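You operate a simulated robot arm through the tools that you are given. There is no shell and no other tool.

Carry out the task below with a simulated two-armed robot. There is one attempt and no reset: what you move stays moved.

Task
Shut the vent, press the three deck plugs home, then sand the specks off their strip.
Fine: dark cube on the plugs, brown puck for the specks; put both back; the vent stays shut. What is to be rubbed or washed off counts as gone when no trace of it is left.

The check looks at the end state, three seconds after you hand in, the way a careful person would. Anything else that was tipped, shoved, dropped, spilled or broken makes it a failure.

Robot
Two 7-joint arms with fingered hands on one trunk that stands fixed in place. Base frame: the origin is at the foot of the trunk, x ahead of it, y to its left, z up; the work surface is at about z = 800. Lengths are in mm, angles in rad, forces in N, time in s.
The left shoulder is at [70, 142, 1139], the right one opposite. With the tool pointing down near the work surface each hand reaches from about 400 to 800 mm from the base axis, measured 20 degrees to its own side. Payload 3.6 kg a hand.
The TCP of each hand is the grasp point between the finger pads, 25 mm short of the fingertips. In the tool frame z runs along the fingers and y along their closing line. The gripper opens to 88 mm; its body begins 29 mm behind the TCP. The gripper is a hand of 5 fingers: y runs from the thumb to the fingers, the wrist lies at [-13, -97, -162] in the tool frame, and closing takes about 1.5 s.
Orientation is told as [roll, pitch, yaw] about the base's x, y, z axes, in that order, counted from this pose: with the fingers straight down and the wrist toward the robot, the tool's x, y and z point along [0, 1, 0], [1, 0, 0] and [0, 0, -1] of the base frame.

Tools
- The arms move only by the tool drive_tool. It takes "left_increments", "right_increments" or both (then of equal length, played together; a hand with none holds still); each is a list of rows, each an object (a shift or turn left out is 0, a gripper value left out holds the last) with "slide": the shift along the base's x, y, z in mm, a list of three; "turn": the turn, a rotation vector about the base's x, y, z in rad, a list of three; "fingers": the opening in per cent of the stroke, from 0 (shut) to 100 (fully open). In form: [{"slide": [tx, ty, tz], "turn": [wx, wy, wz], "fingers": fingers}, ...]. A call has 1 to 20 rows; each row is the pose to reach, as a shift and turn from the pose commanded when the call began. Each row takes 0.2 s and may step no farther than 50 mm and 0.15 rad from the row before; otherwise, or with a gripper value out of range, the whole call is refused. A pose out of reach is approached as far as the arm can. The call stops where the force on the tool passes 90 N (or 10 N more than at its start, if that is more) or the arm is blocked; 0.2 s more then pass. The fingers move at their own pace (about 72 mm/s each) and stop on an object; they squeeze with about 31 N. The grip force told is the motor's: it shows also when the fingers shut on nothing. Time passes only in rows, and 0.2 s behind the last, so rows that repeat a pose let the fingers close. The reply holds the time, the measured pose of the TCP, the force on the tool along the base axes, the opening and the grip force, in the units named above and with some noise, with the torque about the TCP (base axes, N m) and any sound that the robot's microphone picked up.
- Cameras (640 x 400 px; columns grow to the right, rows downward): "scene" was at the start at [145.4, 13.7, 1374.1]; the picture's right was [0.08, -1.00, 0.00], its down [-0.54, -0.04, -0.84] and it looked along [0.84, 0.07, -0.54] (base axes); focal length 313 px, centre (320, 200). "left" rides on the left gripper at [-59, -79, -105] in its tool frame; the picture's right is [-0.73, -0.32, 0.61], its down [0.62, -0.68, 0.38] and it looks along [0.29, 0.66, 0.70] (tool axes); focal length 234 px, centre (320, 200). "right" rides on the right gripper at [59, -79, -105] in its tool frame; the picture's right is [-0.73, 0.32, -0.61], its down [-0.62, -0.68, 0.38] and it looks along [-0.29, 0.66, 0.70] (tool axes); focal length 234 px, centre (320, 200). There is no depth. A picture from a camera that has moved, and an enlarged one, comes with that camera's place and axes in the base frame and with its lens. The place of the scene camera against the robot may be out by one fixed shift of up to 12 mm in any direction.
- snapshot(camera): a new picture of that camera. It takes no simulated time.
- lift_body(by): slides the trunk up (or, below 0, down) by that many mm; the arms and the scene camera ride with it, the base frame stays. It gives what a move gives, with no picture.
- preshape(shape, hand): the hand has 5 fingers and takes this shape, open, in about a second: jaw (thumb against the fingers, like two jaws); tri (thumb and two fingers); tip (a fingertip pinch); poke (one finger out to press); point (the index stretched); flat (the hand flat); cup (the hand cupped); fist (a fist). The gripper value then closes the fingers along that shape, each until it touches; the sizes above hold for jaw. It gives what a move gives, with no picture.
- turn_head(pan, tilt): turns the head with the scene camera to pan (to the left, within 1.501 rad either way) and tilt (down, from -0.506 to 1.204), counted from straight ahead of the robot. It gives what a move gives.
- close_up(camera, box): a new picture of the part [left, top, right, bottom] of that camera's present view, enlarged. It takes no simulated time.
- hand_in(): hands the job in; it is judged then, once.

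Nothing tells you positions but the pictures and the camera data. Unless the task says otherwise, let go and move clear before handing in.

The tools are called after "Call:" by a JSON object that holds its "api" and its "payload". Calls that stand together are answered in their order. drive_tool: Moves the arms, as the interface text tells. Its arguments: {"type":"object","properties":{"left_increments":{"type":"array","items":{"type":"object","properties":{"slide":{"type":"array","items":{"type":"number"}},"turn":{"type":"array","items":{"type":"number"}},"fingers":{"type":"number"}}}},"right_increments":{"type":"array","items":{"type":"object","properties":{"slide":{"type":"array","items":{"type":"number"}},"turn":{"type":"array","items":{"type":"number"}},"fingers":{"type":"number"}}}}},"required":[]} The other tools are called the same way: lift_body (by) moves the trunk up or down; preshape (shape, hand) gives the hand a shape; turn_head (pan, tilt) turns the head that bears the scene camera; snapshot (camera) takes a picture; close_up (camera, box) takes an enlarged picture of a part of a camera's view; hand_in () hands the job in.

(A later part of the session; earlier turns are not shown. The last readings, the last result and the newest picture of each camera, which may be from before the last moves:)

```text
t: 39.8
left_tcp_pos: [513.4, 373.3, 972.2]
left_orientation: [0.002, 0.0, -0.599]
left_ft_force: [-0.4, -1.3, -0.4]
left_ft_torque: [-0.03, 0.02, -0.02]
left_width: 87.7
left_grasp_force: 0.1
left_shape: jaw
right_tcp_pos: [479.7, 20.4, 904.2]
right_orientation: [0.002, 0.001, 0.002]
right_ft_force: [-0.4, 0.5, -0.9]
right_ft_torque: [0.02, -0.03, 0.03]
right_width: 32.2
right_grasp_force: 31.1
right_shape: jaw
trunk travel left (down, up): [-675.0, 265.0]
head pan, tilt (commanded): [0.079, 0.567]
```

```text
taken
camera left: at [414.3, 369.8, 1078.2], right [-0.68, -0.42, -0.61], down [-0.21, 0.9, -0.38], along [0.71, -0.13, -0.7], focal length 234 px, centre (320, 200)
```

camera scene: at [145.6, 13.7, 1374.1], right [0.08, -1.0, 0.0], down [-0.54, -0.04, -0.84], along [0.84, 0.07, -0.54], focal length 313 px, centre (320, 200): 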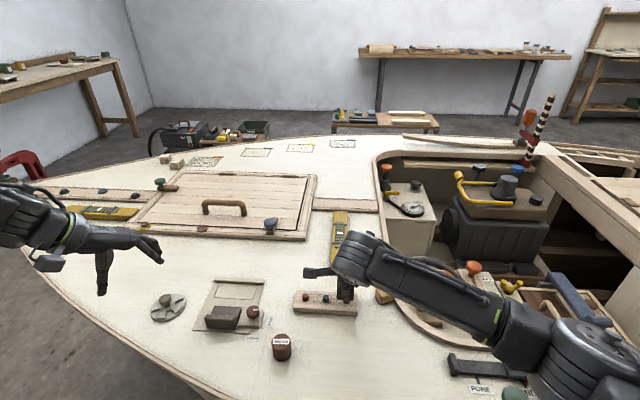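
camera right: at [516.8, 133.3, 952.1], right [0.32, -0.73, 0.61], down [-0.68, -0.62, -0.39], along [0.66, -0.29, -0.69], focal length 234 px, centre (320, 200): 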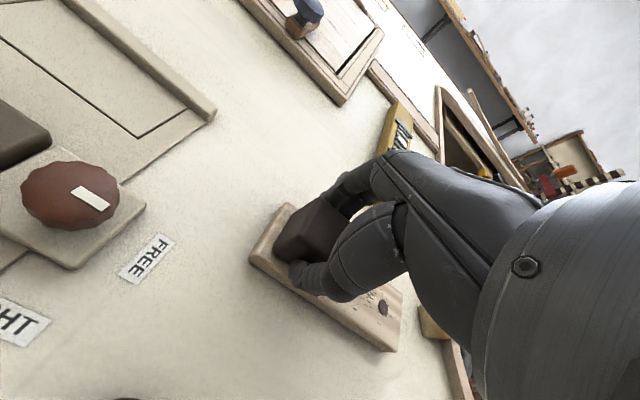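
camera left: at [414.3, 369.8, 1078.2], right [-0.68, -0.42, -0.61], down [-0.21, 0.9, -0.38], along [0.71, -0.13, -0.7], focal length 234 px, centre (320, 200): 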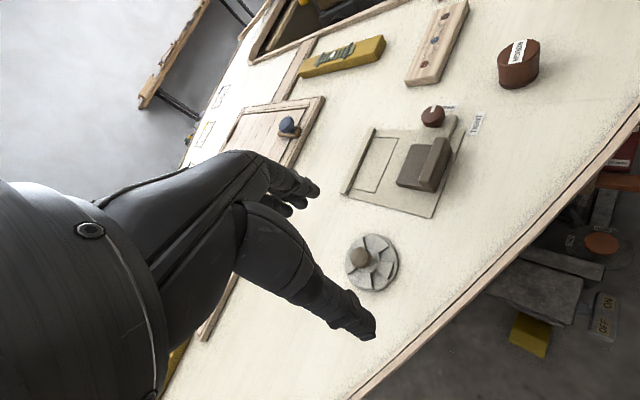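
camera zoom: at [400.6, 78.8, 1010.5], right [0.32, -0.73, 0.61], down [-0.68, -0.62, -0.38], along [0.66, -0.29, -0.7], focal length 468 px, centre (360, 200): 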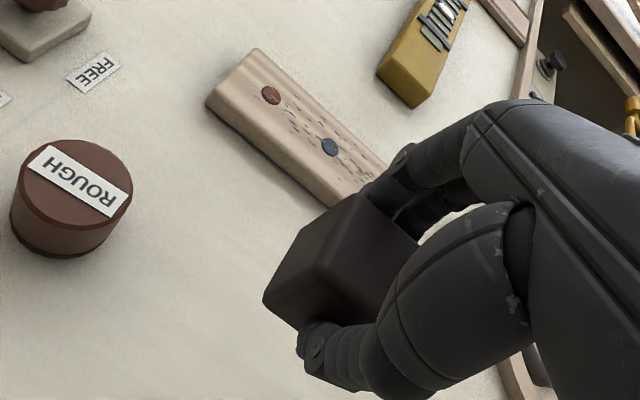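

All three plugs look down. I'll zoom hard on each to see whether any still stands proud before setting the cube down.

Call:
{"api": "close_up", "payload": {"camera": "left", "box": [434, 4, 458, 19]}}

Call:
{"api": "close_up", "payload": {"camera": "left", "box": [422, 30, 446, 45]}}

Call:
{"api": "close_up", "payload": {"camera": "left", "box": [412, 54, 436, 69]}}

Call:
{"api": "close_up", "payload": {"camera": "scene", "box": [290, 285, 362, 330]}}

```text
16.00 times, centred on (446, 12) of left
camera zoom: at [414.3, 369.8, 1078.2], right [-0.68, -0.42, -0.61], down [-0.21, 0.9, -0.38], along [0.71, -0.13, -0.7], focal length 3747 px, centre (-1696, 3216)
```

zoom: 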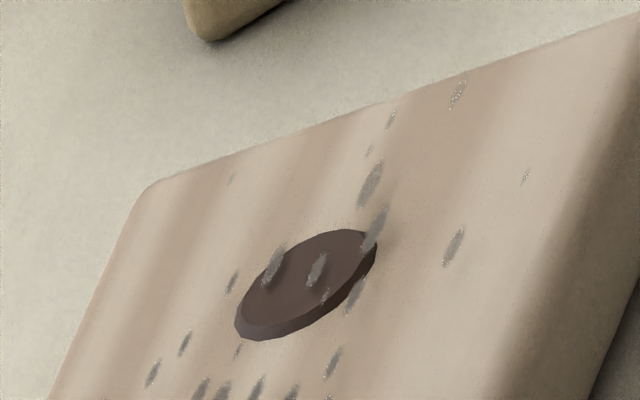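

```text
16.00 times, centred on (434, 38) of left
camera zoom: at [414.3, 369.8, 1078.2], right [-0.68, -0.42, -0.61], down [-0.21, 0.9, -0.38], along [0.71, -0.13, -0.7], focal length 3747 px, centre (-1504, 2800)
```

zoom: 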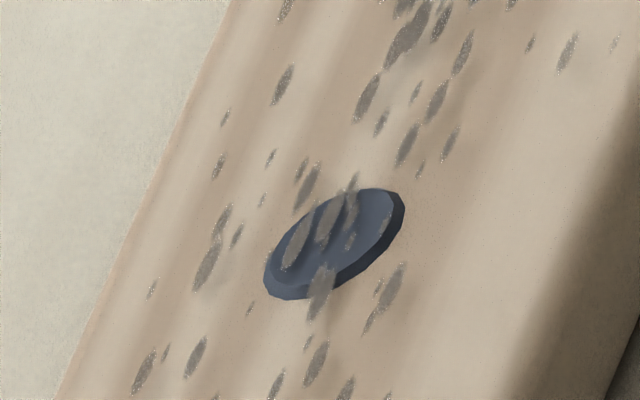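

```text
16.00 times, centred on (424, 62) of left
camera zoom: at [414.3, 369.8, 1078.2], right [-0.68, -0.42, -0.61], down [-0.21, 0.9, -0.38], along [0.71, -0.13, -0.7], focal length 3747 px, centre (-1344, 2416)
```

zoom: 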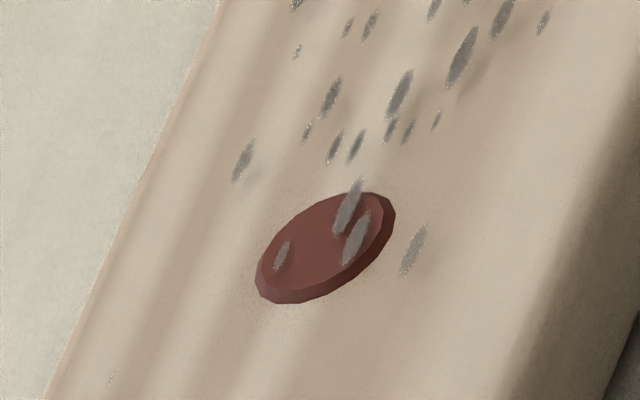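

```text
8.89 times, centred on (326, 308) of scene
camera zoom: at [145.9, 14.1, 1374.0], right [0.08, -1.0, 0.0], down [-0.54, -0.04, -0.84], along [0.84, 0.07, -0.54], focal length 2783 px, centre (267, -756)
```

zoom: 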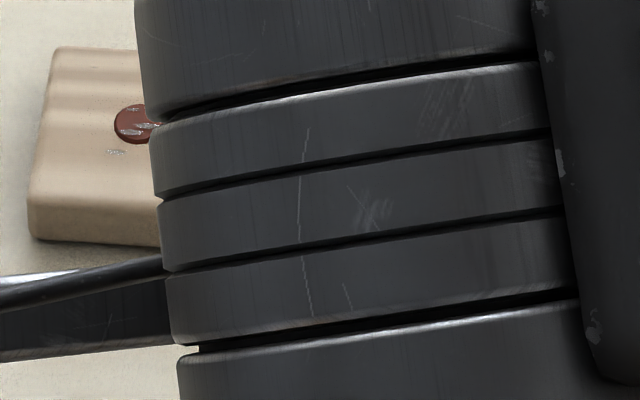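

Each plug still shows a thin rim, roughly 1 mm proud. The torque also says the cube met the strip on its far edge, so it has tilted slightly in my grip. I'll set it down at home to level it, regrip lower and press again.

Call:
{"api": "drive_tool", "payload": {"right_increments": [{"slide": [0, 0, -30]}, {"slide": [0, 0, -55]}, {"slide": [0, 0, -63]}, {"slide": [0, 0, -66]}, {"slide": [0, 0, -68]}, {"slide": [0, 0, -68]}]}}

Call:
{"api": "close_up", "payload": {"camera": "right", "box": [240, 160, 420, 320]}}

```text
t: 41.2
left_tcp_pos: [512.2, 374.3, 973.7]
left_orientation: [0.0, -0.001, -0.599]
left_ft_force: [0.1, 0.4, -0.2]
left_ft_torque: [0.02, 0.01, -0.01]
left_width: 87.7
left_grasp_force: 0.1
left_shape: jaw
right_tcp_pos: [479.2, 21.4, 838.4]
right_orientation: [0.002, 0.002, 0.002]
right_ft_force: [0.1, 0.1, -1.0]
right_ft_torque: [0.0, -0.01, 0.0]
right_width: 32.0
right_grasp_force: 31.5
right_shape: jaw
trunk travel left (down, up): [-675.0, 265.0]
head pan, tilt (commanded): [0.079, 0.567]
```

```text
2.50 times, centred on (330, 240) of right
camera zoom: at [400.0, 80.9, 942.5], right [0.32, -0.73, 0.61], down [-0.68, -0.62, -0.38], along [0.66, -0.29, -0.7], focal length 585 px, centre (295, 100)
```

zoom: 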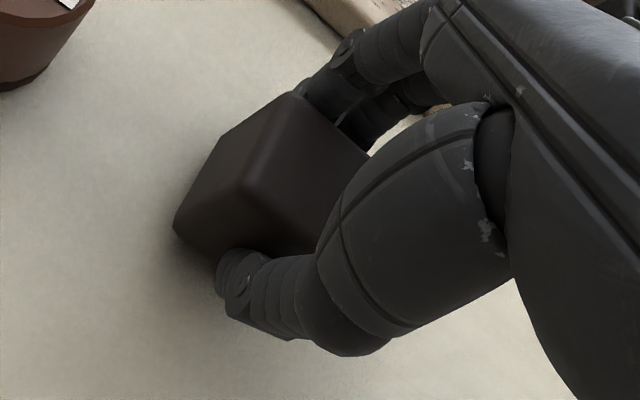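

Call:
{"api": "drive_tool", "payload": {"right_increments": [{"slide": [0, 0, -1]}, {"slide": [0, 0, -1]}, {"slide": [0, 0, -2]}, {"slide": [0, 0, -2]}]}}

```text
t: 42.2
left_tcp_pos: [511.7, 375.0, 973.4]
left_orientation: [0.0, 0.001, -0.599]
left_ft_force: [0.3, 0.5, 0.9]
left_ft_torque: [-0.02, -0.01, -0.04]
left_width: 87.7
left_grasp_force: 0.1
left_shape: jaw
right_tcp_pos: [478.3, 21.3, 834.2]
right_orientation: [0.001, 0.0, 0.001]
right_ft_force: [0.2, 0.2, 0.3]
right_ft_torque: [0.01, 0.0, -0.02]
right_width: 32.2
right_grasp_force: 30.8
right_shape: jaw
trunk travel left (down, up): [-675.0, 265.0]
head pan, tilt (commanded): [0.079, 0.567]
```

Call:
{"api": "drive_tool", "payload": {"right_increments": [{"slide": [0, 0, -0.7]}, {"slide": [0, 0, -1.4]}, {"slide": [0, 0, -1.4]}]}}

Call:
{"api": "close_up", "payload": {"camera": "right", "box": [240, 160, 420, 320]}}

```text
t: 43.0
left_tcp_pos: [512.2, 374.0, 973.4]
left_orientation: [0.001, 0.0, -0.599]
left_ft_force: [0.5, 0.5, 0.4]
left_ft_torque: [-0.01, -0.02, 0.01]
left_width: 87.7
left_grasp_force: 0.0
left_shape: jaw
right_tcp_pos: [478.7, 21.4, 834.3]
right_orientation: [0.0, 0.001, 0.003]
right_ft_force: [-0.2, -0.1, 1.0]
right_ft_torque: [0.02, 0.03, 0.03]
right_width: 32.1
right_grasp_force: 30.7
right_shape: jaw
trunk travel left (down, up): [-675.0, 265.0]
head pan, tilt (commanded): [0.079, 0.567]
```

```text
2.50 times, centred on (330, 240) of right
camera zoom: at [400.6, 80.8, 938.7], right [0.32, -0.73, 0.61], down [-0.68, -0.62, -0.38], along [0.66, -0.29, -0.7], focal length 585 px, centre (295, 100)
```

zoom: 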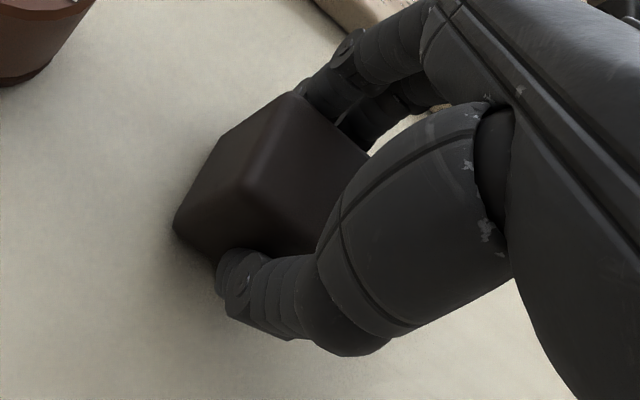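

The cube is touching the deck. I'll open the hand, then look at how it sits.

Call:
{"api": "drive_tool", "payload": {"right_increments": [{"fingers": 45}, {"fingers": 60}, {"fingers": 80}, {"fingers": 100}, {"fingers": 100}, {"fingers": 100}]}}

Call:
{"api": "close_up", "payload": {"camera": "right", "box": [240, 160, 420, 320]}}

```text
t: 44.4
left_tcp_pos: [512.5, 373.7, 973.5]
left_orientation: [-0.001, -0.001, -0.598]
left_ft_force: [-0.1, 0.8, -0.4]
left_ft_torque: [-0.02, 0.02, -0.05]
left_width: 87.9
left_grasp_force: 0.1
left_shape: jaw
right_tcp_pos: [478.7, 21.0, 833.1]
right_orientation: [0.001, -0.001, 0.003]
right_ft_force: [0.2, 0.4, -1.1]
right_ft_torque: [0.0, 0.0, 0.0]
right_width: 87.5
right_grasp_force: 0.0
right_shape: jaw
trunk travel left (down, up): [-675.0, 265.0]
head pan, tilt (commanded): [0.079, 0.567]
```

```text
2.50 times, centred on (330, 240) of right
camera zoom: at [400.6, 80.7, 938.7], right [0.32, -0.73, 0.61], down [-0.68, -0.62, -0.38], along [0.66, -0.29, -0.7], focal length 585 px, centre (295, 100)
```

zoom: 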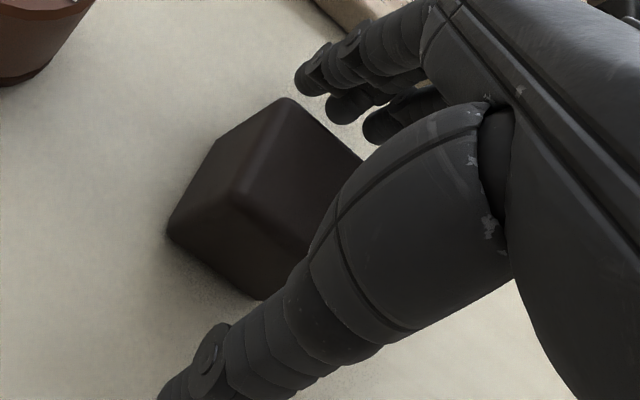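

The cube settled flat. I'll drop 2 mm for a deeper grip and close again.

Call:
{"api": "drive_tool", "payload": {"right_increments": [{"slide": [0, 0, -2], "fingers": 100}, {"slide": [0, 0, -2], "fingers": 70}, {"slide": [0, 0, -2], "fingers": 55}, {"slide": [0, 0, -2], "fingers": 45}, {"slide": [0, 0, -2], "fingers": 38}, {"slide": [0, 0, -2], "fingers": 30}, {"slide": [0, 0, -2], "fingers": 20}, {"slide": [0, 0, -2], "fingers": 0}, {"slide": [0, 0, -2], "fingers": 0}, {"slide": [0, 0, -2], "fingers": 0}, {"slide": [0, 0, -2], "fingers": 0}]}}

Call:
{"api": "close_up", "payload": {"camera": "right", "box": [240, 160, 420, 320]}}

```text
t: 46.8
left_tcp_pos: [512.0, 374.3, 973.4]
left_orientation: [0.001, 0.0, -0.601]
left_ft_force: [0.6, 1.0, 0.4]
left_ft_torque: [0.03, 0.02, 0.04]
left_width: 87.9
left_grasp_force: 0.0
left_shape: jaw
right_tcp_pos: [479.7, 21.7, 830.5]
right_orientation: [0.0, 0.0, 0.002]
right_ft_force: [-0.1, 0.2, -0.1]
right_ft_torque: [-0.02, -0.02, 0.04]
right_width: 30.5
right_grasp_force: 31.0
right_shape: jaw
trunk travel left (down, up): [-675.0, 265.0]
head pan, tilt (commanded): [0.079, 0.567]
```

```text
2.50 times, centred on (330, 240) of right
camera zoom: at [400.3, 80.7, 936.1], right [0.32, -0.73, 0.61], down [-0.68, -0.62, -0.38], along [0.66, -0.29, -0.7], focal length 585 px, centre (295, 100)
```

zoom: 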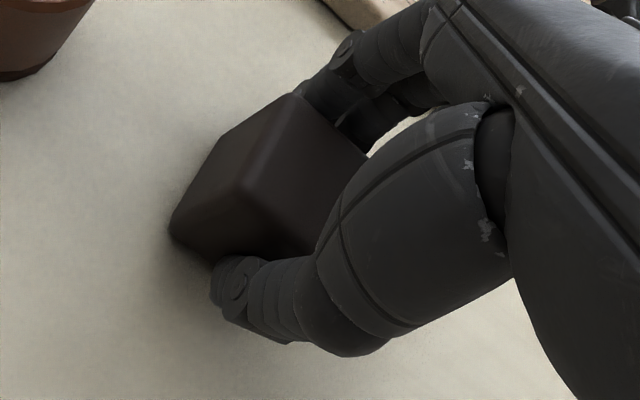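

Regripped level at TCP z≈830.8. I'll lift and go back over the red plug.

Call:
{"api": "drive_tool", "payload": {"right_increments": [{"slide": [0, 0, 20]}, {"slide": [0, 0, 60]}, {"slide": [30, 14, 70]}, {"slide": [65, 28, 70]}, {"slide": [95, 42, 65]}, {"slide": [118, 52, 45]}, {"slide": [118, 52, 30]}, {"slide": [118, 52, 30]}]}}

Call:
{"api": "close_up", "payload": {"camera": "left", "box": [380, 0, 560, 110]}}

```text
t: 48.6
left_tcp_pos: [513.8, 374.9, 973.5]
left_orientation: [-0.001, -0.001, -0.597]
left_ft_force: [-0.7, -0.5, -0.7]
left_ft_torque: [-0.02, -0.01, 0.03]
left_width: 87.5
left_grasp_force: 0.1
left_shape: jaw
right_tcp_pos: [595.3, 74.3, 861.6]
right_orientation: [0.001, 0.0, 0.002]
right_ft_force: [0.3, -0.6, -0.6]
right_ft_torque: [-0.02, 0.02, -0.01]
right_width: 30.4
right_grasp_force: 30.8
right_shape: jaw
trunk travel left (down, up): [-675.0, 265.0]
head pan, tilt (commanded): [0.079, 0.567]
```

```text
3.56 times, centred on (470, 55) of left
camera zoom: at [414.1, 369.7, 1078.3], right [-0.68, -0.42, -0.61], down [-0.21, 0.9, -0.38], along [0.71, -0.13, -0.7], focal length 833 px, centre (-213, 716)
```

zoom: 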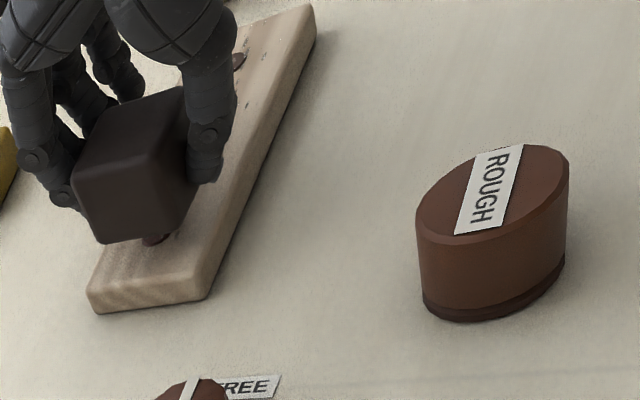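

Call:
{"api": "drive_tool", "payload": {"right_increments": [{"slide": [0, 0, -5]}, {"slide": [0, 0, -9]}, {"slide": [0, 0, -11]}, {"slide": [0, 0, -13]}, {"slide": [0, 0, -14]}, {"slide": [0, 0, -14]}]}}

Call:
{"api": "close_up", "payload": {"camera": "left", "box": [400, 30, 460, 90]}}

```text
t: 50.0
left_tcp_pos: [512.1, 373.9, 973.4]
left_orientation: [0.0, 0.001, -0.599]
left_ft_force: [-0.7, -0.4, -0.1]
left_ft_torque: [0.0, -0.02, -0.02]
left_width: 87.8
left_grasp_force: 0.0
left_shape: jaw
right_tcp_pos: [595.8, 74.4, 846.8]
right_orientation: [0.0, 0.0, 0.001]
right_ft_force: [0.0, -0.1, -0.1]
right_ft_torque: [-0.02, -0.03, 0.01]
right_width: 30.6
right_grasp_force: 30.6
right_shape: jaw
trunk travel left (down, up): [-675.0, 265.0]
head pan, tilt (commanded): [0.079, 0.567]
```

```text
6.67 times, centred on (430, 60) of left
camera zoom: at [414.1, 369.6, 1078.4], right [-0.68, -0.42, -0.61], down [-0.21, 0.9, -0.38], along [0.71, -0.13, -0.7], focal length 1561 px, centre (-413, 1133)
```

zoom: 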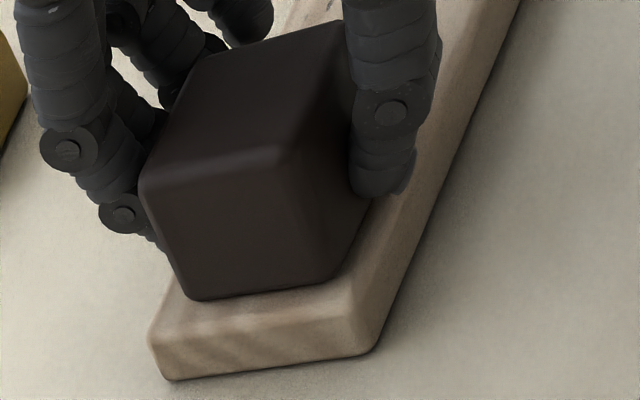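

The cube's bottom edge now runs parallel to the strip end, so it's level. Pressing on in 1 mm steps.

Call:
{"api": "drive_tool", "payload": {"right_increments": [{"slide": [0, 0, -1]}, {"slide": [0, 0, -2]}, {"slide": [0, 0, -2]}]}}

Call:
{"api": "close_up", "payload": {"camera": "left", "box": [400, 30, 460, 90]}}

```text
t: 50.8
left_tcp_pos: [511.3, 374.1, 973.1]
left_orientation: [0.001, -0.001, -0.599]
left_ft_force: [0.5, 0.3, -0.4]
left_ft_torque: [0.03, 0.0, 0.03]
left_width: 87.8
left_grasp_force: 0.1
left_shape: jaw
right_tcp_pos: [596.1, 75.0, 846.2]
right_orientation: [0.0, -0.001, 0.002]
right_ft_force: [1.1, 0.0, 7.6]
right_ft_torque: [-0.04, -0.1, -0.01]
right_width: 30.7
right_grasp_force: 30.3
right_shape: jaw
trunk travel left (down, up): [-675.0, 265.0]
head pan, tilt (commanded): [0.079, 0.567]
```

```text
6.67 times, centred on (430, 60) of left
camera zoom: at [413.3, 369.6, 1078.8], right [-0.68, -0.42, -0.61], down [-0.21, 0.9, -0.38], along [0.71, -0.13, -0.7], focal length 1561 px, centre (-413, 1133)
```

zoom: 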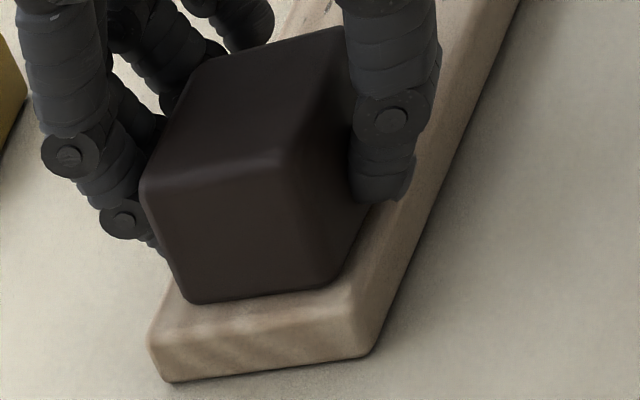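

Call:
{"api": "drive_tool", "payload": {"right_increments": [{"slide": [0, 0, -1]}, {"slide": [0, 0, -2]}, {"slide": [0, 0, -2]}]}}

Call:
{"api": "close_up", "payload": {"camera": "left", "box": [400, 30, 460, 90]}}

```text
t: 51.6
left_tcp_pos: [510.3, 374.0, 974.9]
left_orientation: [0.002, -0.003, -0.599]
left_ft_force: [0.0, 0.8, 0.0]
left_ft_torque: [0.0, 0.0, -0.02]
left_width: 87.7
left_grasp_force: 0.1
left_shape: jaw
right_tcp_pos: [596.1, 74.7, 844.2]
right_orientation: [-0.001, -0.004, 0.0]
right_ft_force: [3.4, 1.2, 16.6]
right_ft_torque: [0.0, -0.18, 0.0]
right_width: 31.7
right_grasp_force: 30.7
right_shape: jaw
trunk travel left (down, up): [-675.0, 265.0]
head pan, tilt (commanded): [0.079, 0.567]
```

```text
6.67 times, centred on (430, 60) of left
camera zoom: at [412.2, 369.5, 1079.4], right [-0.68, -0.42, -0.61], down [-0.21, 0.9, -0.38], along [0.71, -0.13, -0.69], focal length 1561 px, centre (-413, 1133)
```

zoom: 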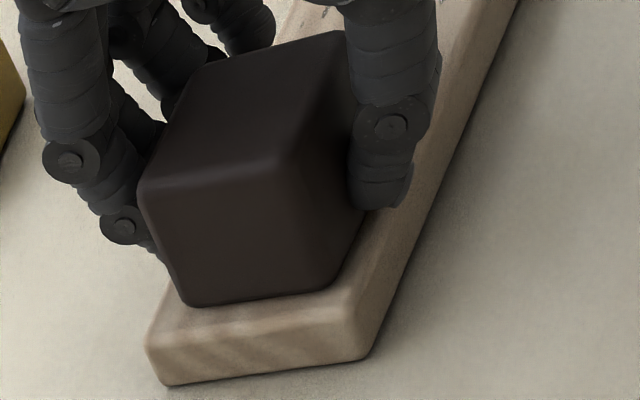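

Call:
{"api": "drive_tool", "payload": {"right_increments": [{"slide": [0, 0, 10]}, {"slide": [0, 0, 35]}, {"slide": [-30, -14, 58]}, {"slide": [-65, -35, 60]}, {"slide": [-65, -35, 60]}]}}

Call:
{"api": "close_up", "payload": {"camera": "left", "box": [412, 54, 436, 69]}}

Call:
{"api": "close_up", "payload": {"camera": "scene", "box": [290, 285, 338, 315]}}

Call:
{"api": "close_up", "payload": {"camera": "right", "box": [180, 80, 320, 220]}}

```text
t: 52.8
left_tcp_pos: [513.4, 374.4, 972.3]
left_orientation: [-0.001, 0.001, -0.597]
left_ft_force: [0.3, 0.7, -0.1]
left_ft_torque: [0.01, 0.01, -0.02]
left_width: 87.7
left_grasp_force: 0.2
left_shape: jaw
right_tcp_pos: [531.2, 38.7, 901.4]
right_orientation: [0.001, 0.001, 0.001]
right_ft_force: [0.4, -0.6, -0.5]
right_ft_torque: [-0.04, 0.01, 0.01]
right_width: 31.5
right_grasp_force: 30.9
right_shape: jaw
trunk travel left (down, up): [-675.0, 265.0]
head pan, tilt (commanded): [0.079, 0.567]
```

```text
16.00 times, centred on (424, 62) of left
camera zoom: at [414.5, 370.1, 1078.0], right [-0.68, -0.42, -0.61], down [-0.21, 0.9, -0.38], along [0.71, -0.13, -0.7], focal length 3747 px, centre (-1344, 2416)
```

zoom: 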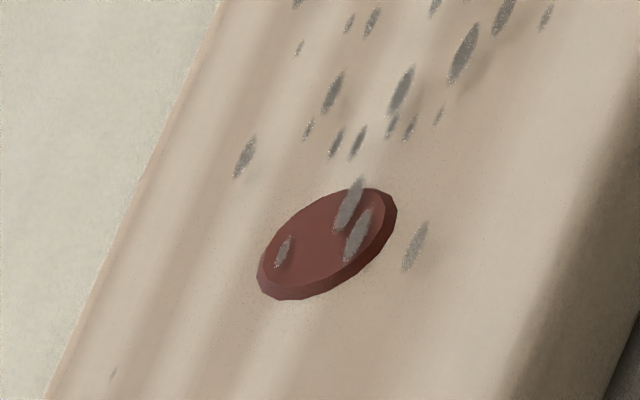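

```text
13.33 times, centred on (314, 300) of scene
camera zoom: at [146.1, 14.5, 1374.0], right [0.08, -1.0, 0.0], down [-0.54, -0.04, -0.84], along [0.84, 0.07, -0.54], focal length 4175 px, centre (400, -1133)
```

zoom: 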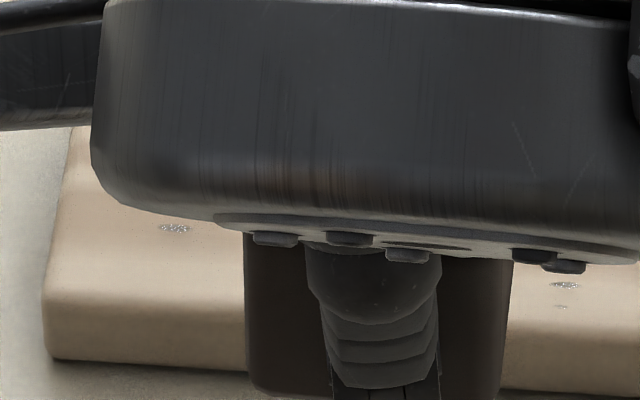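

```text
2.86 times, centred on (250, 150) of right
camera zoom: at [452.6, 96.6, 1007.2], right [0.32, -0.73, 0.61], down [-0.68, -0.62, -0.38], along [0.66, -0.29, -0.7], focal length 669 px, centre (520, 343)
```

zoom: 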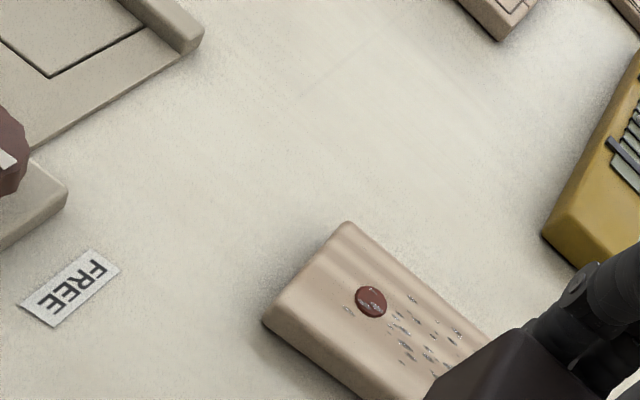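

The red plug looks exactly the same after a level press, and all three show the same chamfer rim, so they have bottomed and are home. I'll carry the cube back to its spot and set it down.

Call:
{"api": "drive_tool", "payload": {"right_increments": [{"slide": [-26, -8, 0]}, {"slide": [-53, -17, 0]}, {"slide": [-53, -17, -35]}, {"slide": [-53, -17, -60]}, {"slide": [-53, -17, -68]}, {"slide": [-53, -17, -71]}, {"slide": [-53, -17, -71]}]}}

Call:
{"api": "close_up", "payload": {"camera": "right", "box": [240, 160, 420, 320]}}

```text
t: 54.4
left_tcp_pos: [513.3, 374.5, 973.0]
left_orientation: [-0.002, 0.0, -0.599]
left_ft_force: [0.6, -0.4, 0.4]
left_ft_torque: [-0.02, 0.0, -0.01]
left_width: 87.7
left_grasp_force: 0.0
left_shape: jaw
right_tcp_pos: [478.9, 22.4, 832.8]
right_orientation: [0.001, 0.0, 0.001]
right_ft_force: [0.4, 0.6, -1.1]
right_ft_torque: [0.01, 0.0, 0.02]
right_width: 31.5
right_grasp_force: 31.4
right_shape: jaw
trunk travel left (down, up): [-675.0, 265.0]
head pan, tilt (commanded): [0.079, 0.567]
```

```text
2.50 times, centred on (330, 240) of right
camera zoom: at [400.1, 80.9, 937.1], right [0.32, -0.73, 0.61], down [-0.68, -0.62, -0.38], along [0.66, -0.29, -0.7], focal length 585 px, centre (295, 100)
```

zoom: 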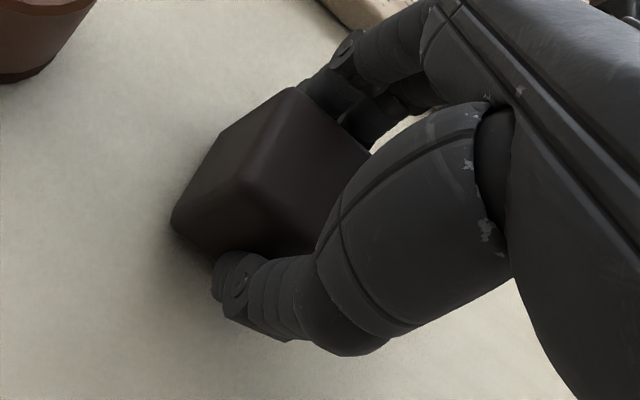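

Call:
{"api": "drive_tool", "payload": {"right_increments": [{"slide": [0, 0, -1]}, {"slide": [0, 0, -1.5]}, {"slide": [0, 0, -2]}, {"slide": [0, 0, -2.5]}, {"slide": [0, 0, -2.5]}]}}

```text
t: 55.6
left_tcp_pos: [511.9, 372.9, 972.9]
left_orientation: [0.001, -0.001, -0.6]
left_ft_force: [-0.1, -0.4, 0.2]
left_ft_torque: [-0.02, 0.0, -0.02]
left_width: 87.7
left_grasp_force: 0.0
left_shape: jaw
right_tcp_pos: [478.3, 23.0, 829.2]
right_orientation: [-0.002, 0.002, 0.003]
right_ft_force: [0.2, 0.0, 4.9]
right_ft_torque: [-0.02, -0.1, -0.02]
right_width: 31.6
right_grasp_force: 30.7
right_shape: jaw
trunk travel left (down, up): [-675.0, 265.0]
head pan, tilt (commanded): [0.079, 0.567]
```

The cube is on the deck at 5 N. Releasing and rising straight up.

Call:
{"api": "drive_tool", "payload": {"right_increments": [{"slide": [0, 0, 1], "fingers": 45}, {"slide": [0, 0, 1], "fingers": 60}, {"slide": [0, 0, 1], "fingers": 80}, {"slide": [0, 0, 1], "fingers": 100}, {"slide": [0, 0, 1], "fingers": 100}, {"slide": [0, 0, 1], "fingers": 100}, {"slide": [0, 0, 20], "fingers": 100}, {"slide": [0, 0, 60], "fingers": 100}, {"slide": [0, 0, 105], "fingers": 100}, {"slide": [0, 0, 130], "fingers": 100}, {"slide": [0, 0, 130], "fingers": 100}]}}

Call:
{"api": "snapshot", "payload": {"camera": "right"}}

Call:
{"api": "close_up", "payload": {"camera": "right", "box": [120, 180, 280, 310]}}

```text
t: 58.0
left_tcp_pos: [512.6, 372.8, 973.7]
left_orientation: [0.0, 0.0, -0.599]
left_ft_force: [0.6, 0.8, 0.2]
left_ft_torque: [0.0, 0.0, -0.03]
left_width: 87.7
left_grasp_force: 0.0
left_shape: jaw
right_tcp_pos: [480.6, 24.3, 957.7]
right_orientation: [0.0, -0.001, 0.002]
right_ft_force: [0.5, -0.2, -0.4]
right_ft_torque: [-0.01, -0.02, -0.01]
right_width: 87.7
right_grasp_force: 0.1
right_shape: jaw
trunk travel left (down, up): [-675.0, 265.0]
head pan, tilt (commanded): [0.079, 0.567]
```

```text
taken
camera right: at [401.1, 82.3, 1063.3], right [0.32, -0.73, 0.61], down [-0.68, -0.62, -0.38], along [0.66, -0.29, -0.7], focal length 234 px, centre (320, 200)
```

right: 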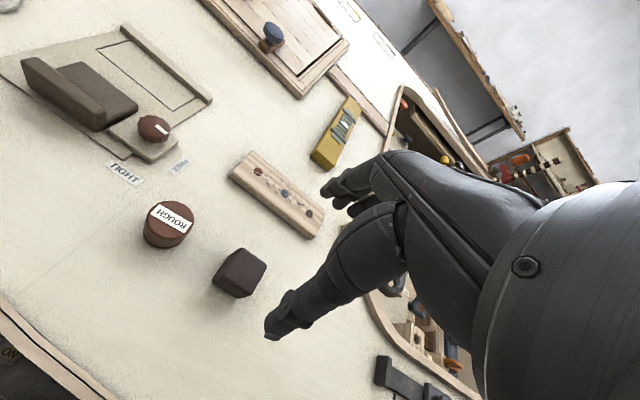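

```text
3.08 times, centred on (200, 245) of right
camera zoom: at [401.1, 82.3, 1063.3], right [0.32, -0.73, 0.61], down [-0.68, -0.62, -0.38], along [0.66, -0.29, -0.7], focal length 720 px, centre (689, 62)
```

zoom: 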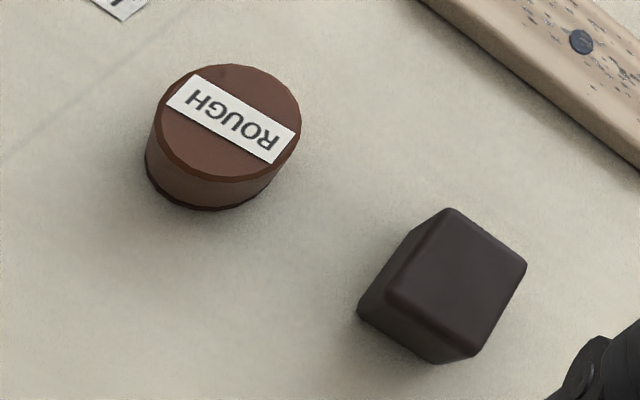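

The cube is back within about 4 mm. Next is the puck at about (482, 107), roughly 41 mm across and 30 mm tall. I'll yaw the right hand so its spare fingers point into free deck, away from the cube and the clamp.

Call:
{"api": "drive_tool", "payload": {"right_increments": [{"slide": [0, 5, 10], "turn": [0, 0, 0.1]}, {"slide": [0, 15, 15], "turn": [0, 0, 0.22]}, {"slide": [0, 25, 15], "turn": [0, 0, 0.34]}, {"slide": [0, 35, 15], "turn": [0, 0, 0.46]}, {"slide": [0, 45, 15], "turn": [0, 0, 0.58]}, {"slide": [0, 55, 15], "turn": [0, 0, 0.7]}, {"slide": [1, 65, 15], "turn": [0, 0, 0.82]}, {"slide": [2, 75, 15], "turn": [0, 0, 0.94]}, {"slide": [3, 85, 15], "turn": [0, 0, 1.07]}, {"slide": [3, 85, 15], "turn": [0, 0, 1.2]}, {"slide": [3, 85, 15], "turn": [0, 0, 1.2]}]}}

Call:
{"api": "snapshot", "payload": {"camera": "right"}}

Call:
{"api": "snapshot", "payload": {"camera": "scene"}}

Call:
{"api": "snapshot", "payload": {"camera": "left"}}

```text
t: 60.4
left_tcp_pos: [512.9, 374.3, 974.2]
left_orientation: [0.0, -0.001, -0.597]
left_ft_force: [0.0, -0.1, 0.4]
left_ft_torque: [0.02, 0.0, 0.0]
left_width: 87.5
left_grasp_force: 0.0
left_shape: jaw
right_tcp_pos: [481.2, 107.3, 973.5]
right_orientation: [0.0, 0.001, 1.202]
right_ft_force: [0.0, 0.7, 0.5]
right_ft_torque: [0.01, 0.02, 0.0]
right_width: 87.5
right_grasp_force: 0.1
right_shape: jaw
trunk travel left (down, up): [-675.0, 265.0]
head pan, tilt (commanded): [0.079, 0.567]
```

```text
taken
camera right: at [399.0, 54.0, 1079.4], right [0.79, 0.04, 0.61], down [0.34, -0.86, -0.38], along [0.51, 0.51, -0.7], focal length 234 px, centre (320, 200)
```

right: 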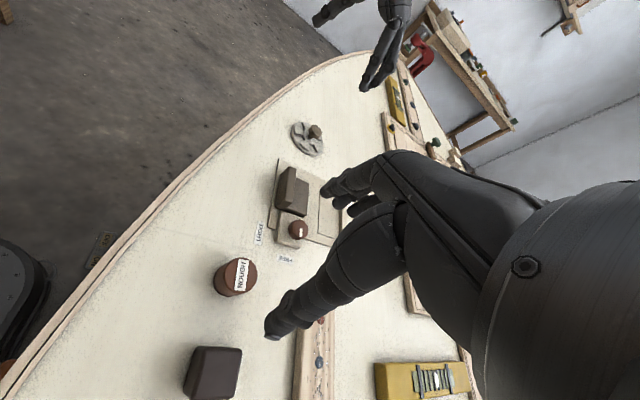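

```text
taken
camera scene: at [145.4, 14.0, 1374.1], right [0.08, -1.0, 0.0], down [-0.54, -0.04, -0.84], along [0.84, 0.07, -0.54], focal length 313 px, centre (320, 200)
```

scene: 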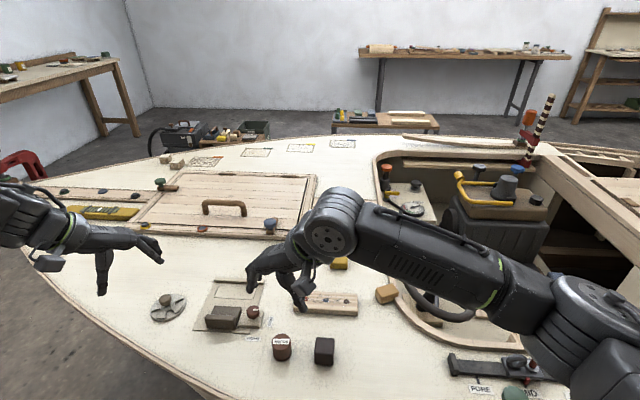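

```text
taken
camera left: at [413.9, 369.7, 1078.4], right [-0.68, -0.42, -0.61], down [-0.21, 0.9, -0.38], along [0.71, -0.13, -0.7], focal length 234 px, centre (320, 200)
```

left: 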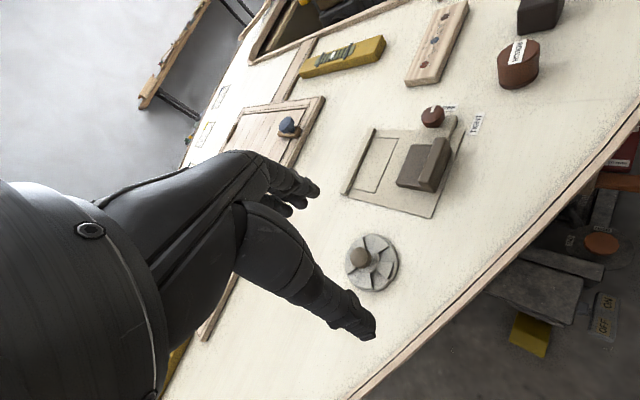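

Call:
{"api": "close_up", "payload": {"camera": "right", "box": [180, 220, 300, 310]}}

Call:
{"api": "close_up", "payload": {"camera": "right", "box": [260, 280, 360, 400]}}

Call:
{"api": "close_up", "payload": {"camera": "left", "box": [480, 20, 560, 100]}}

```text
4.44 times, centred on (240, 265) of right
camera zoom: at [399.0, 54.0, 1079.4], right [0.79, 0.04, 0.61], down [0.34, -0.86, -0.38], along [0.51, 0.51, -0.7], focal length 1041 px, centre (676, -89)
```

zoom: 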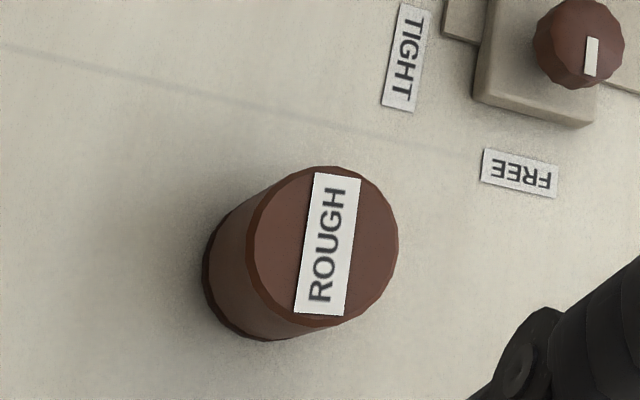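

```text
3.33 times, centred on (310, 340) of right
camera zoom: at [399.0, 54.0, 1079.4], right [0.79, 0.04, 0.61], down [0.34, -0.86, -0.38], along [0.51, 0.51, -0.7], focal length 781 px, centre (353, -267)
```

zoom: 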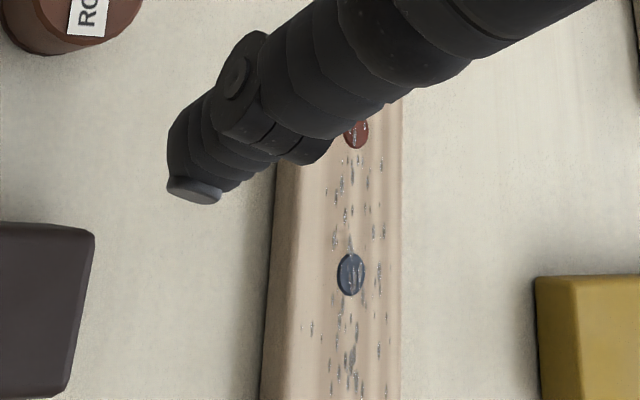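

```text
5.00 times, centred on (520, 60) of left
camera zoom: at [413.9, 369.7, 1078.4], right [-0.68, -0.42, -0.61], down [-0.21, 0.9, -0.38], along [0.71, -0.13, -0.7], focal length 1171 px, centre (-680, 900)
```

zoom: 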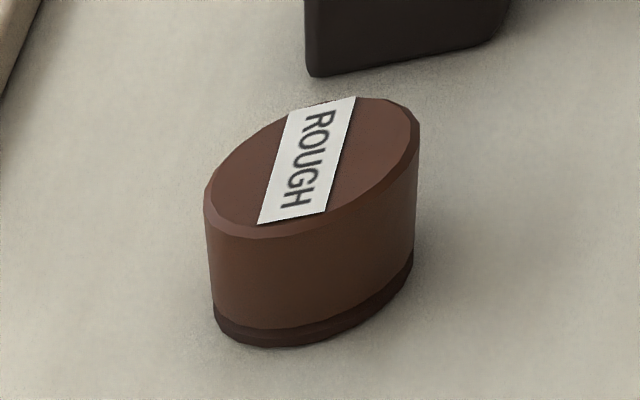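

The puck centre is about (483, 106.5). I'll come down part way and check thumb clearance to the cube.

Call:
{"api": "drive_tool", "payload": {"right_increments": [{"slide": [1, 0, -40]}, {"slide": [1, 0, -80]}, {"slide": [1, 0, -107]}, {"slide": [1, 0, -107]}]}}

Call:
{"api": "snapshot", "payload": {"camera": "right"}}

Call:
{"api": "close_up", "payload": {"camera": "scene", "box": [220, 270, 380, 390]}}

Call:
{"api": "close_up", "payload": {"camera": "left", "box": [440, 0, 600, 120]}}

```text
t: 61.4
left_tcp_pos: [512.3, 374.5, 973.5]
left_orientation: [0.0, 0.0, -0.599]
left_ft_force: [0.5, 0.1, -0.3]
left_ft_torque: [0.0, -0.01, 0.0]
left_width: 87.7
left_grasp_force: 0.0
left_shape: jaw
right_tcp_pos: [481.0, 106.9, 866.8]
right_orientation: [0.0, 0.002, 1.202]
right_ft_force: [-0.1, -0.2, 0.2]
right_ft_torque: [-0.01, 0.0, -0.03]
right_width: 87.6
right_grasp_force: 0.0
right_shape: jaw
trunk travel left (down, up): [-675.0, 265.0]
head pan, tilt (commanded): [0.079, 0.567]
```

```text
taken
camera right: at [398.5, 54.4, 972.6], right [0.79, 0.04, 0.61], down [0.34, -0.86, -0.38], along [0.51, 0.51, -0.7], focal length 234 px, centre (320, 200)
```

right: 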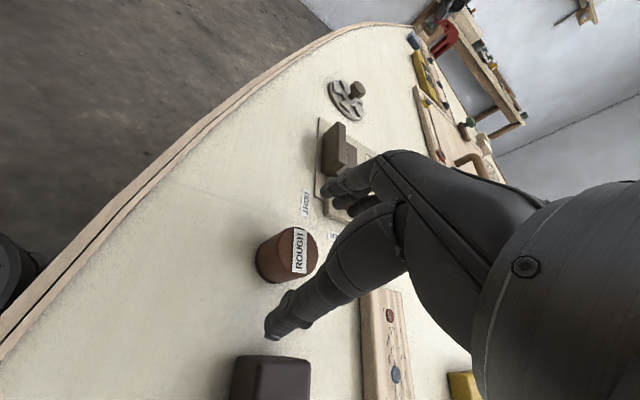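

```text
3.33 times, centred on (300, 330) of scene
camera zoom: at [145.5, 13.9, 1374.1], right [0.08, -1.0, 0.0], down [-0.54, -0.04, -0.84], along [0.84, 0.07, -0.54], focal length 1044 px, centre (387, -233)
```

zoom: 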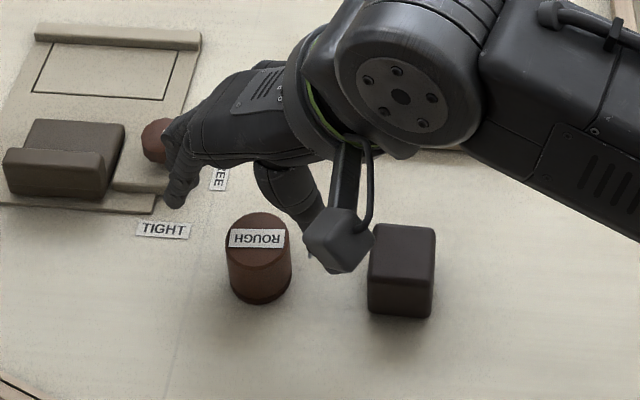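

```text
3.33 times, centred on (520, 60) of left
camera zoom: at [414.0, 369.6, 1078.4], right [-0.68, -0.42, -0.61], down [-0.21, 0.9, -0.38], along [0.71, -0.13, -0.7], focal length 781 px, centre (-347, 667)
```

zoom: 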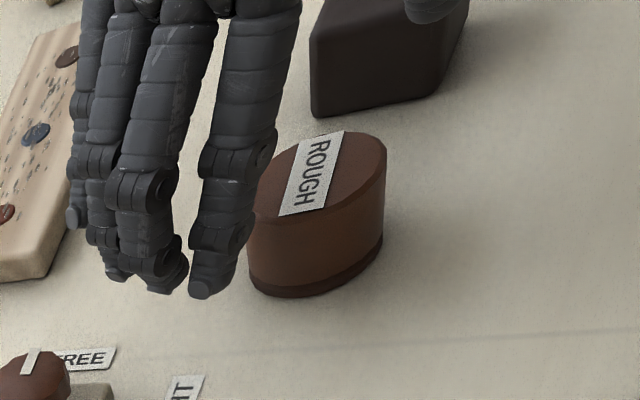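

The thumb would pass about 7 mm from the cube. I'll narrow the opening a little first, then go down to grip height.

Call:
{"api": "drive_tool", "payload": {"right_increments": [{"slide": [0.5, 0, 0], "fingers": 82}, {"slide": [0.5, 0, 0], "fingers": 82}, {"slide": [0.5, 0, -15], "fingers": 82}, {"slide": [0.5, 0, -28], "fingers": 82}, {"slide": [0.5, 0, -36], "fingers": 82}, {"slide": [0.5, 0, -36], "fingers": 82}]}}

Call:
{"api": "snapshot", "payload": {"camera": "right"}}

Call:
{"api": "close_up", "payload": {"camera": "left", "box": [440, 0, 600, 120]}}

```text
t: 62.8
left_tcp_pos: [511.8, 373.0, 973.6]
left_orientation: [0.0, 0.0, -0.598]
left_ft_force: [0.7, 0.5, -0.4]
left_ft_torque: [-0.01, 0.03, 0.01]
left_width: 87.6
left_grasp_force: 0.2
left_shape: jaw
right_tcp_pos: [482.5, 107.6, 832.7]
right_orientation: [0.0, -0.002, 1.199]
right_ft_force: [0.5, 0.2, 0.1]
right_ft_torque: [0.02, 0.01, -0.02]
right_width: 72.3
right_grasp_force: 0.1
right_shape: jaw
trunk travel left (down, up): [-675.0, 265.0]
head pan, tilt (commanded): [0.079, 0.567]
```

```text
taken
camera right: at [400.0, 55.2, 937.2], right [0.79, 0.04, 0.61], down [0.34, -0.86, -0.38], along [0.51, 0.51, -0.7], focal length 234 px, centre (320, 200)
```

right: 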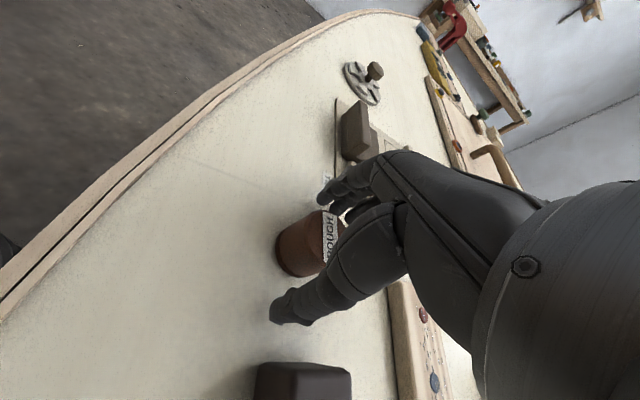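

```text
3.33 times, centred on (520, 60) of left
camera zoom: at [414.0, 369.6, 1078.4], right [-0.68, -0.42, -0.61], down [-0.21, 0.9, -0.38], along [0.71, -0.13, -0.7], focal length 781 px, centre (-347, 667)
```

zoom: 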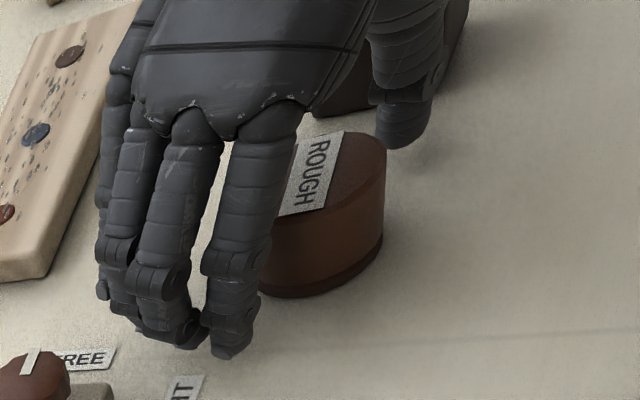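

The puck lies between thumb and index/middle. Closing slowly.

Call:
{"api": "drive_tool", "payload": {"right_increments": [{"slide": [0, 0, -1.5], "fingers": 70}, {"slide": [0, 0, -1.5], "fingers": 58}, {"slide": [0, 0, -1.5], "fingers": 48}, {"slide": [0, 0, -1.5], "fingers": 40}, {"slide": [0, 0, -1.5], "fingers": 30}, {"slide": [0, 0, -1.5], "fingers": 15}, {"slide": [0, 0, -1.5], "fingers": 0}, {"slide": [0, 0, -1.5], "fingers": 0}, {"slide": [0, 0, -1.5], "fingers": 0}, {"slide": [0, 0, -1.5], "fingers": 0}]}}

Call:
{"api": "snapshot", "payload": {"camera": "right"}}

Call:
{"api": "close_up", "payload": {"camera": "left", "box": [440, 0, 600, 120]}}

```text
t: 65.0
left_tcp_pos: [512.9, 373.6, 972.3]
left_orientation: [0.0, 0.0, -0.599]
left_ft_force: [0.0, 0.9, -0.4]
left_ft_torque: [0.0, -0.01, -0.01]
left_width: 87.7
left_grasp_force: 0.1
left_shape: jaw
right_tcp_pos: [482.7, 108.2, 831.4]
right_orientation: [0.001, 0.0, 1.2]
right_ft_force: [-0.2, 0.3, 0.0]
right_ft_torque: [-0.03, 0.0, 0.01]
right_width: 28.3
right_grasp_force: 31.1
right_shape: jaw
trunk travel left (down, up): [-675.0, 265.0]
head pan, tilt (commanded): [0.079, 0.567]
```

```text
taken
camera right: at [400.1, 55.2, 935.9], right [0.79, 0.04, 0.61], down [0.34, -0.86, -0.38], along [0.51, 0.51, -0.7], focal length 234 px, centre (320, 200)
```

right: 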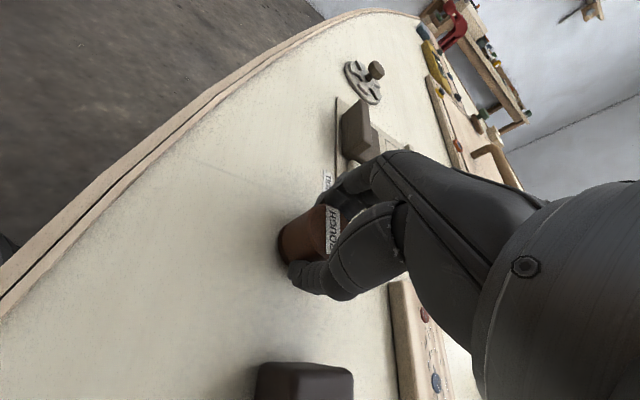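

```text
3.33 times, centred on (520, 60) of left
camera zoom: at [414.0, 369.6, 1078.4], right [-0.68, -0.42, -0.61], down [-0.21, 0.9, -0.38], along [0.71, -0.13, -0.7], focal length 781 px, centre (-347, 667)
```

zoom: 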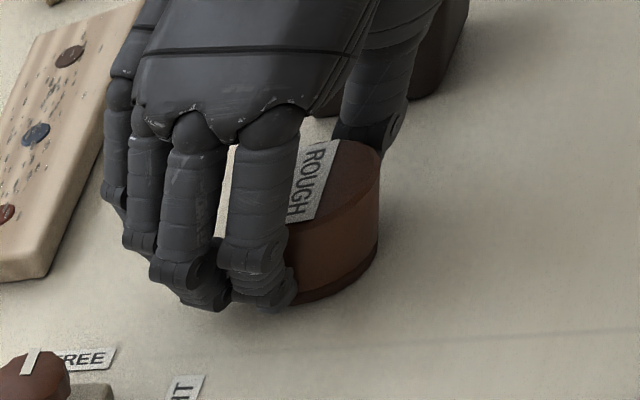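

The puck is gripped. I'll lift it and look at how it hangs and at its underside.

Call:
{"api": "drive_tool", "payload": {"right_increments": [{"slide": [0, 0, 20]}, {"slide": [0, 0, 50]}, {"slide": [0, 0, 85]}, {"slide": [0, 0, 85]}]}}

Call:
{"api": "snapshot", "payload": {"camera": "right"}}

Call:
{"api": "close_up", "payload": {"camera": "left", "box": [440, 0, 600, 120]}}

Call:
{"api": "close_up", "payload": {"camera": "scene", "box": [220, 250, 380, 370]}}

```text
t: 66.0
left_tcp_pos: [512.4, 373.7, 974.0]
left_orientation: [0.001, 0.0, -0.598]
left_ft_force: [-0.2, -0.3, -0.7]
left_ft_torque: [-0.01, 0.01, 0.04]
left_width: 87.8
left_grasp_force: 0.0
left_shape: jaw
right_tcp_pos: [483.5, 106.4, 913.4]
right_orientation: [0.0, 0.0, 1.2]
right_ft_force: [-0.3, -0.4, 0.1]
right_ft_torque: [0.01, -0.02, 0.01]
right_width: 28.0
right_grasp_force: 30.6
right_shape: jaw
trunk travel left (down, up): [-675.0, 265.0]
head pan, tilt (commanded): [0.079, 0.567]
```

```text
taken
camera right: at [399.7, 54.1, 1019.9], right [0.79, 0.04, 0.61], down [0.34, -0.86, -0.38], along [0.51, 0.51, -0.7], focal length 234 px, centre (320, 200)
```

right: 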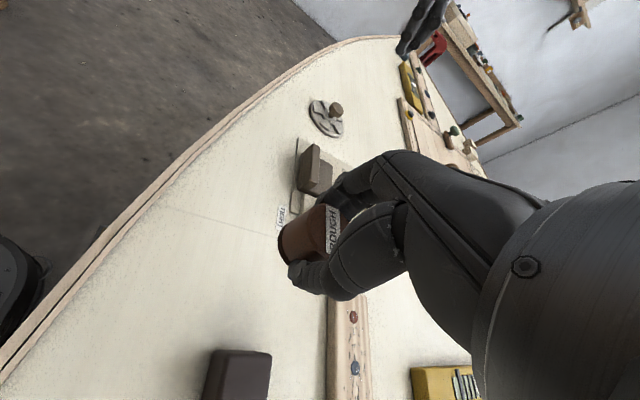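

```text
3.33 times, centred on (520, 60) of left
camera zoom: at [414.2, 369.5, 1078.4], right [-0.68, -0.42, -0.61], down [-0.21, 0.9, -0.38], along [0.71, -0.13, -0.7], focal length 781 px, centre (-347, 667)
```

zoom: 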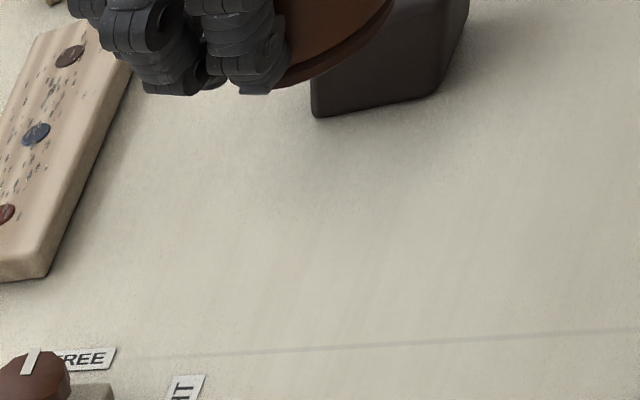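

```text
3.33 times, centred on (300, 310) of scene
camera zoom: at [145.7, 13.7, 1374.1], right [0.08, -1.0, 0.0], down [-0.54, -0.04, -0.84], along [0.84, 0.07, -0.54], focal length 1044 px, centre (387, -167)
```

zoom: 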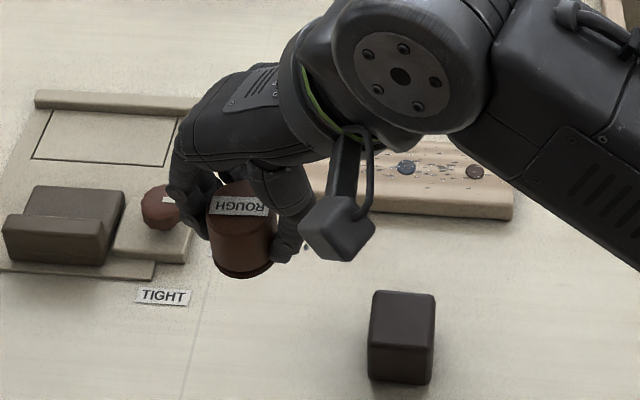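

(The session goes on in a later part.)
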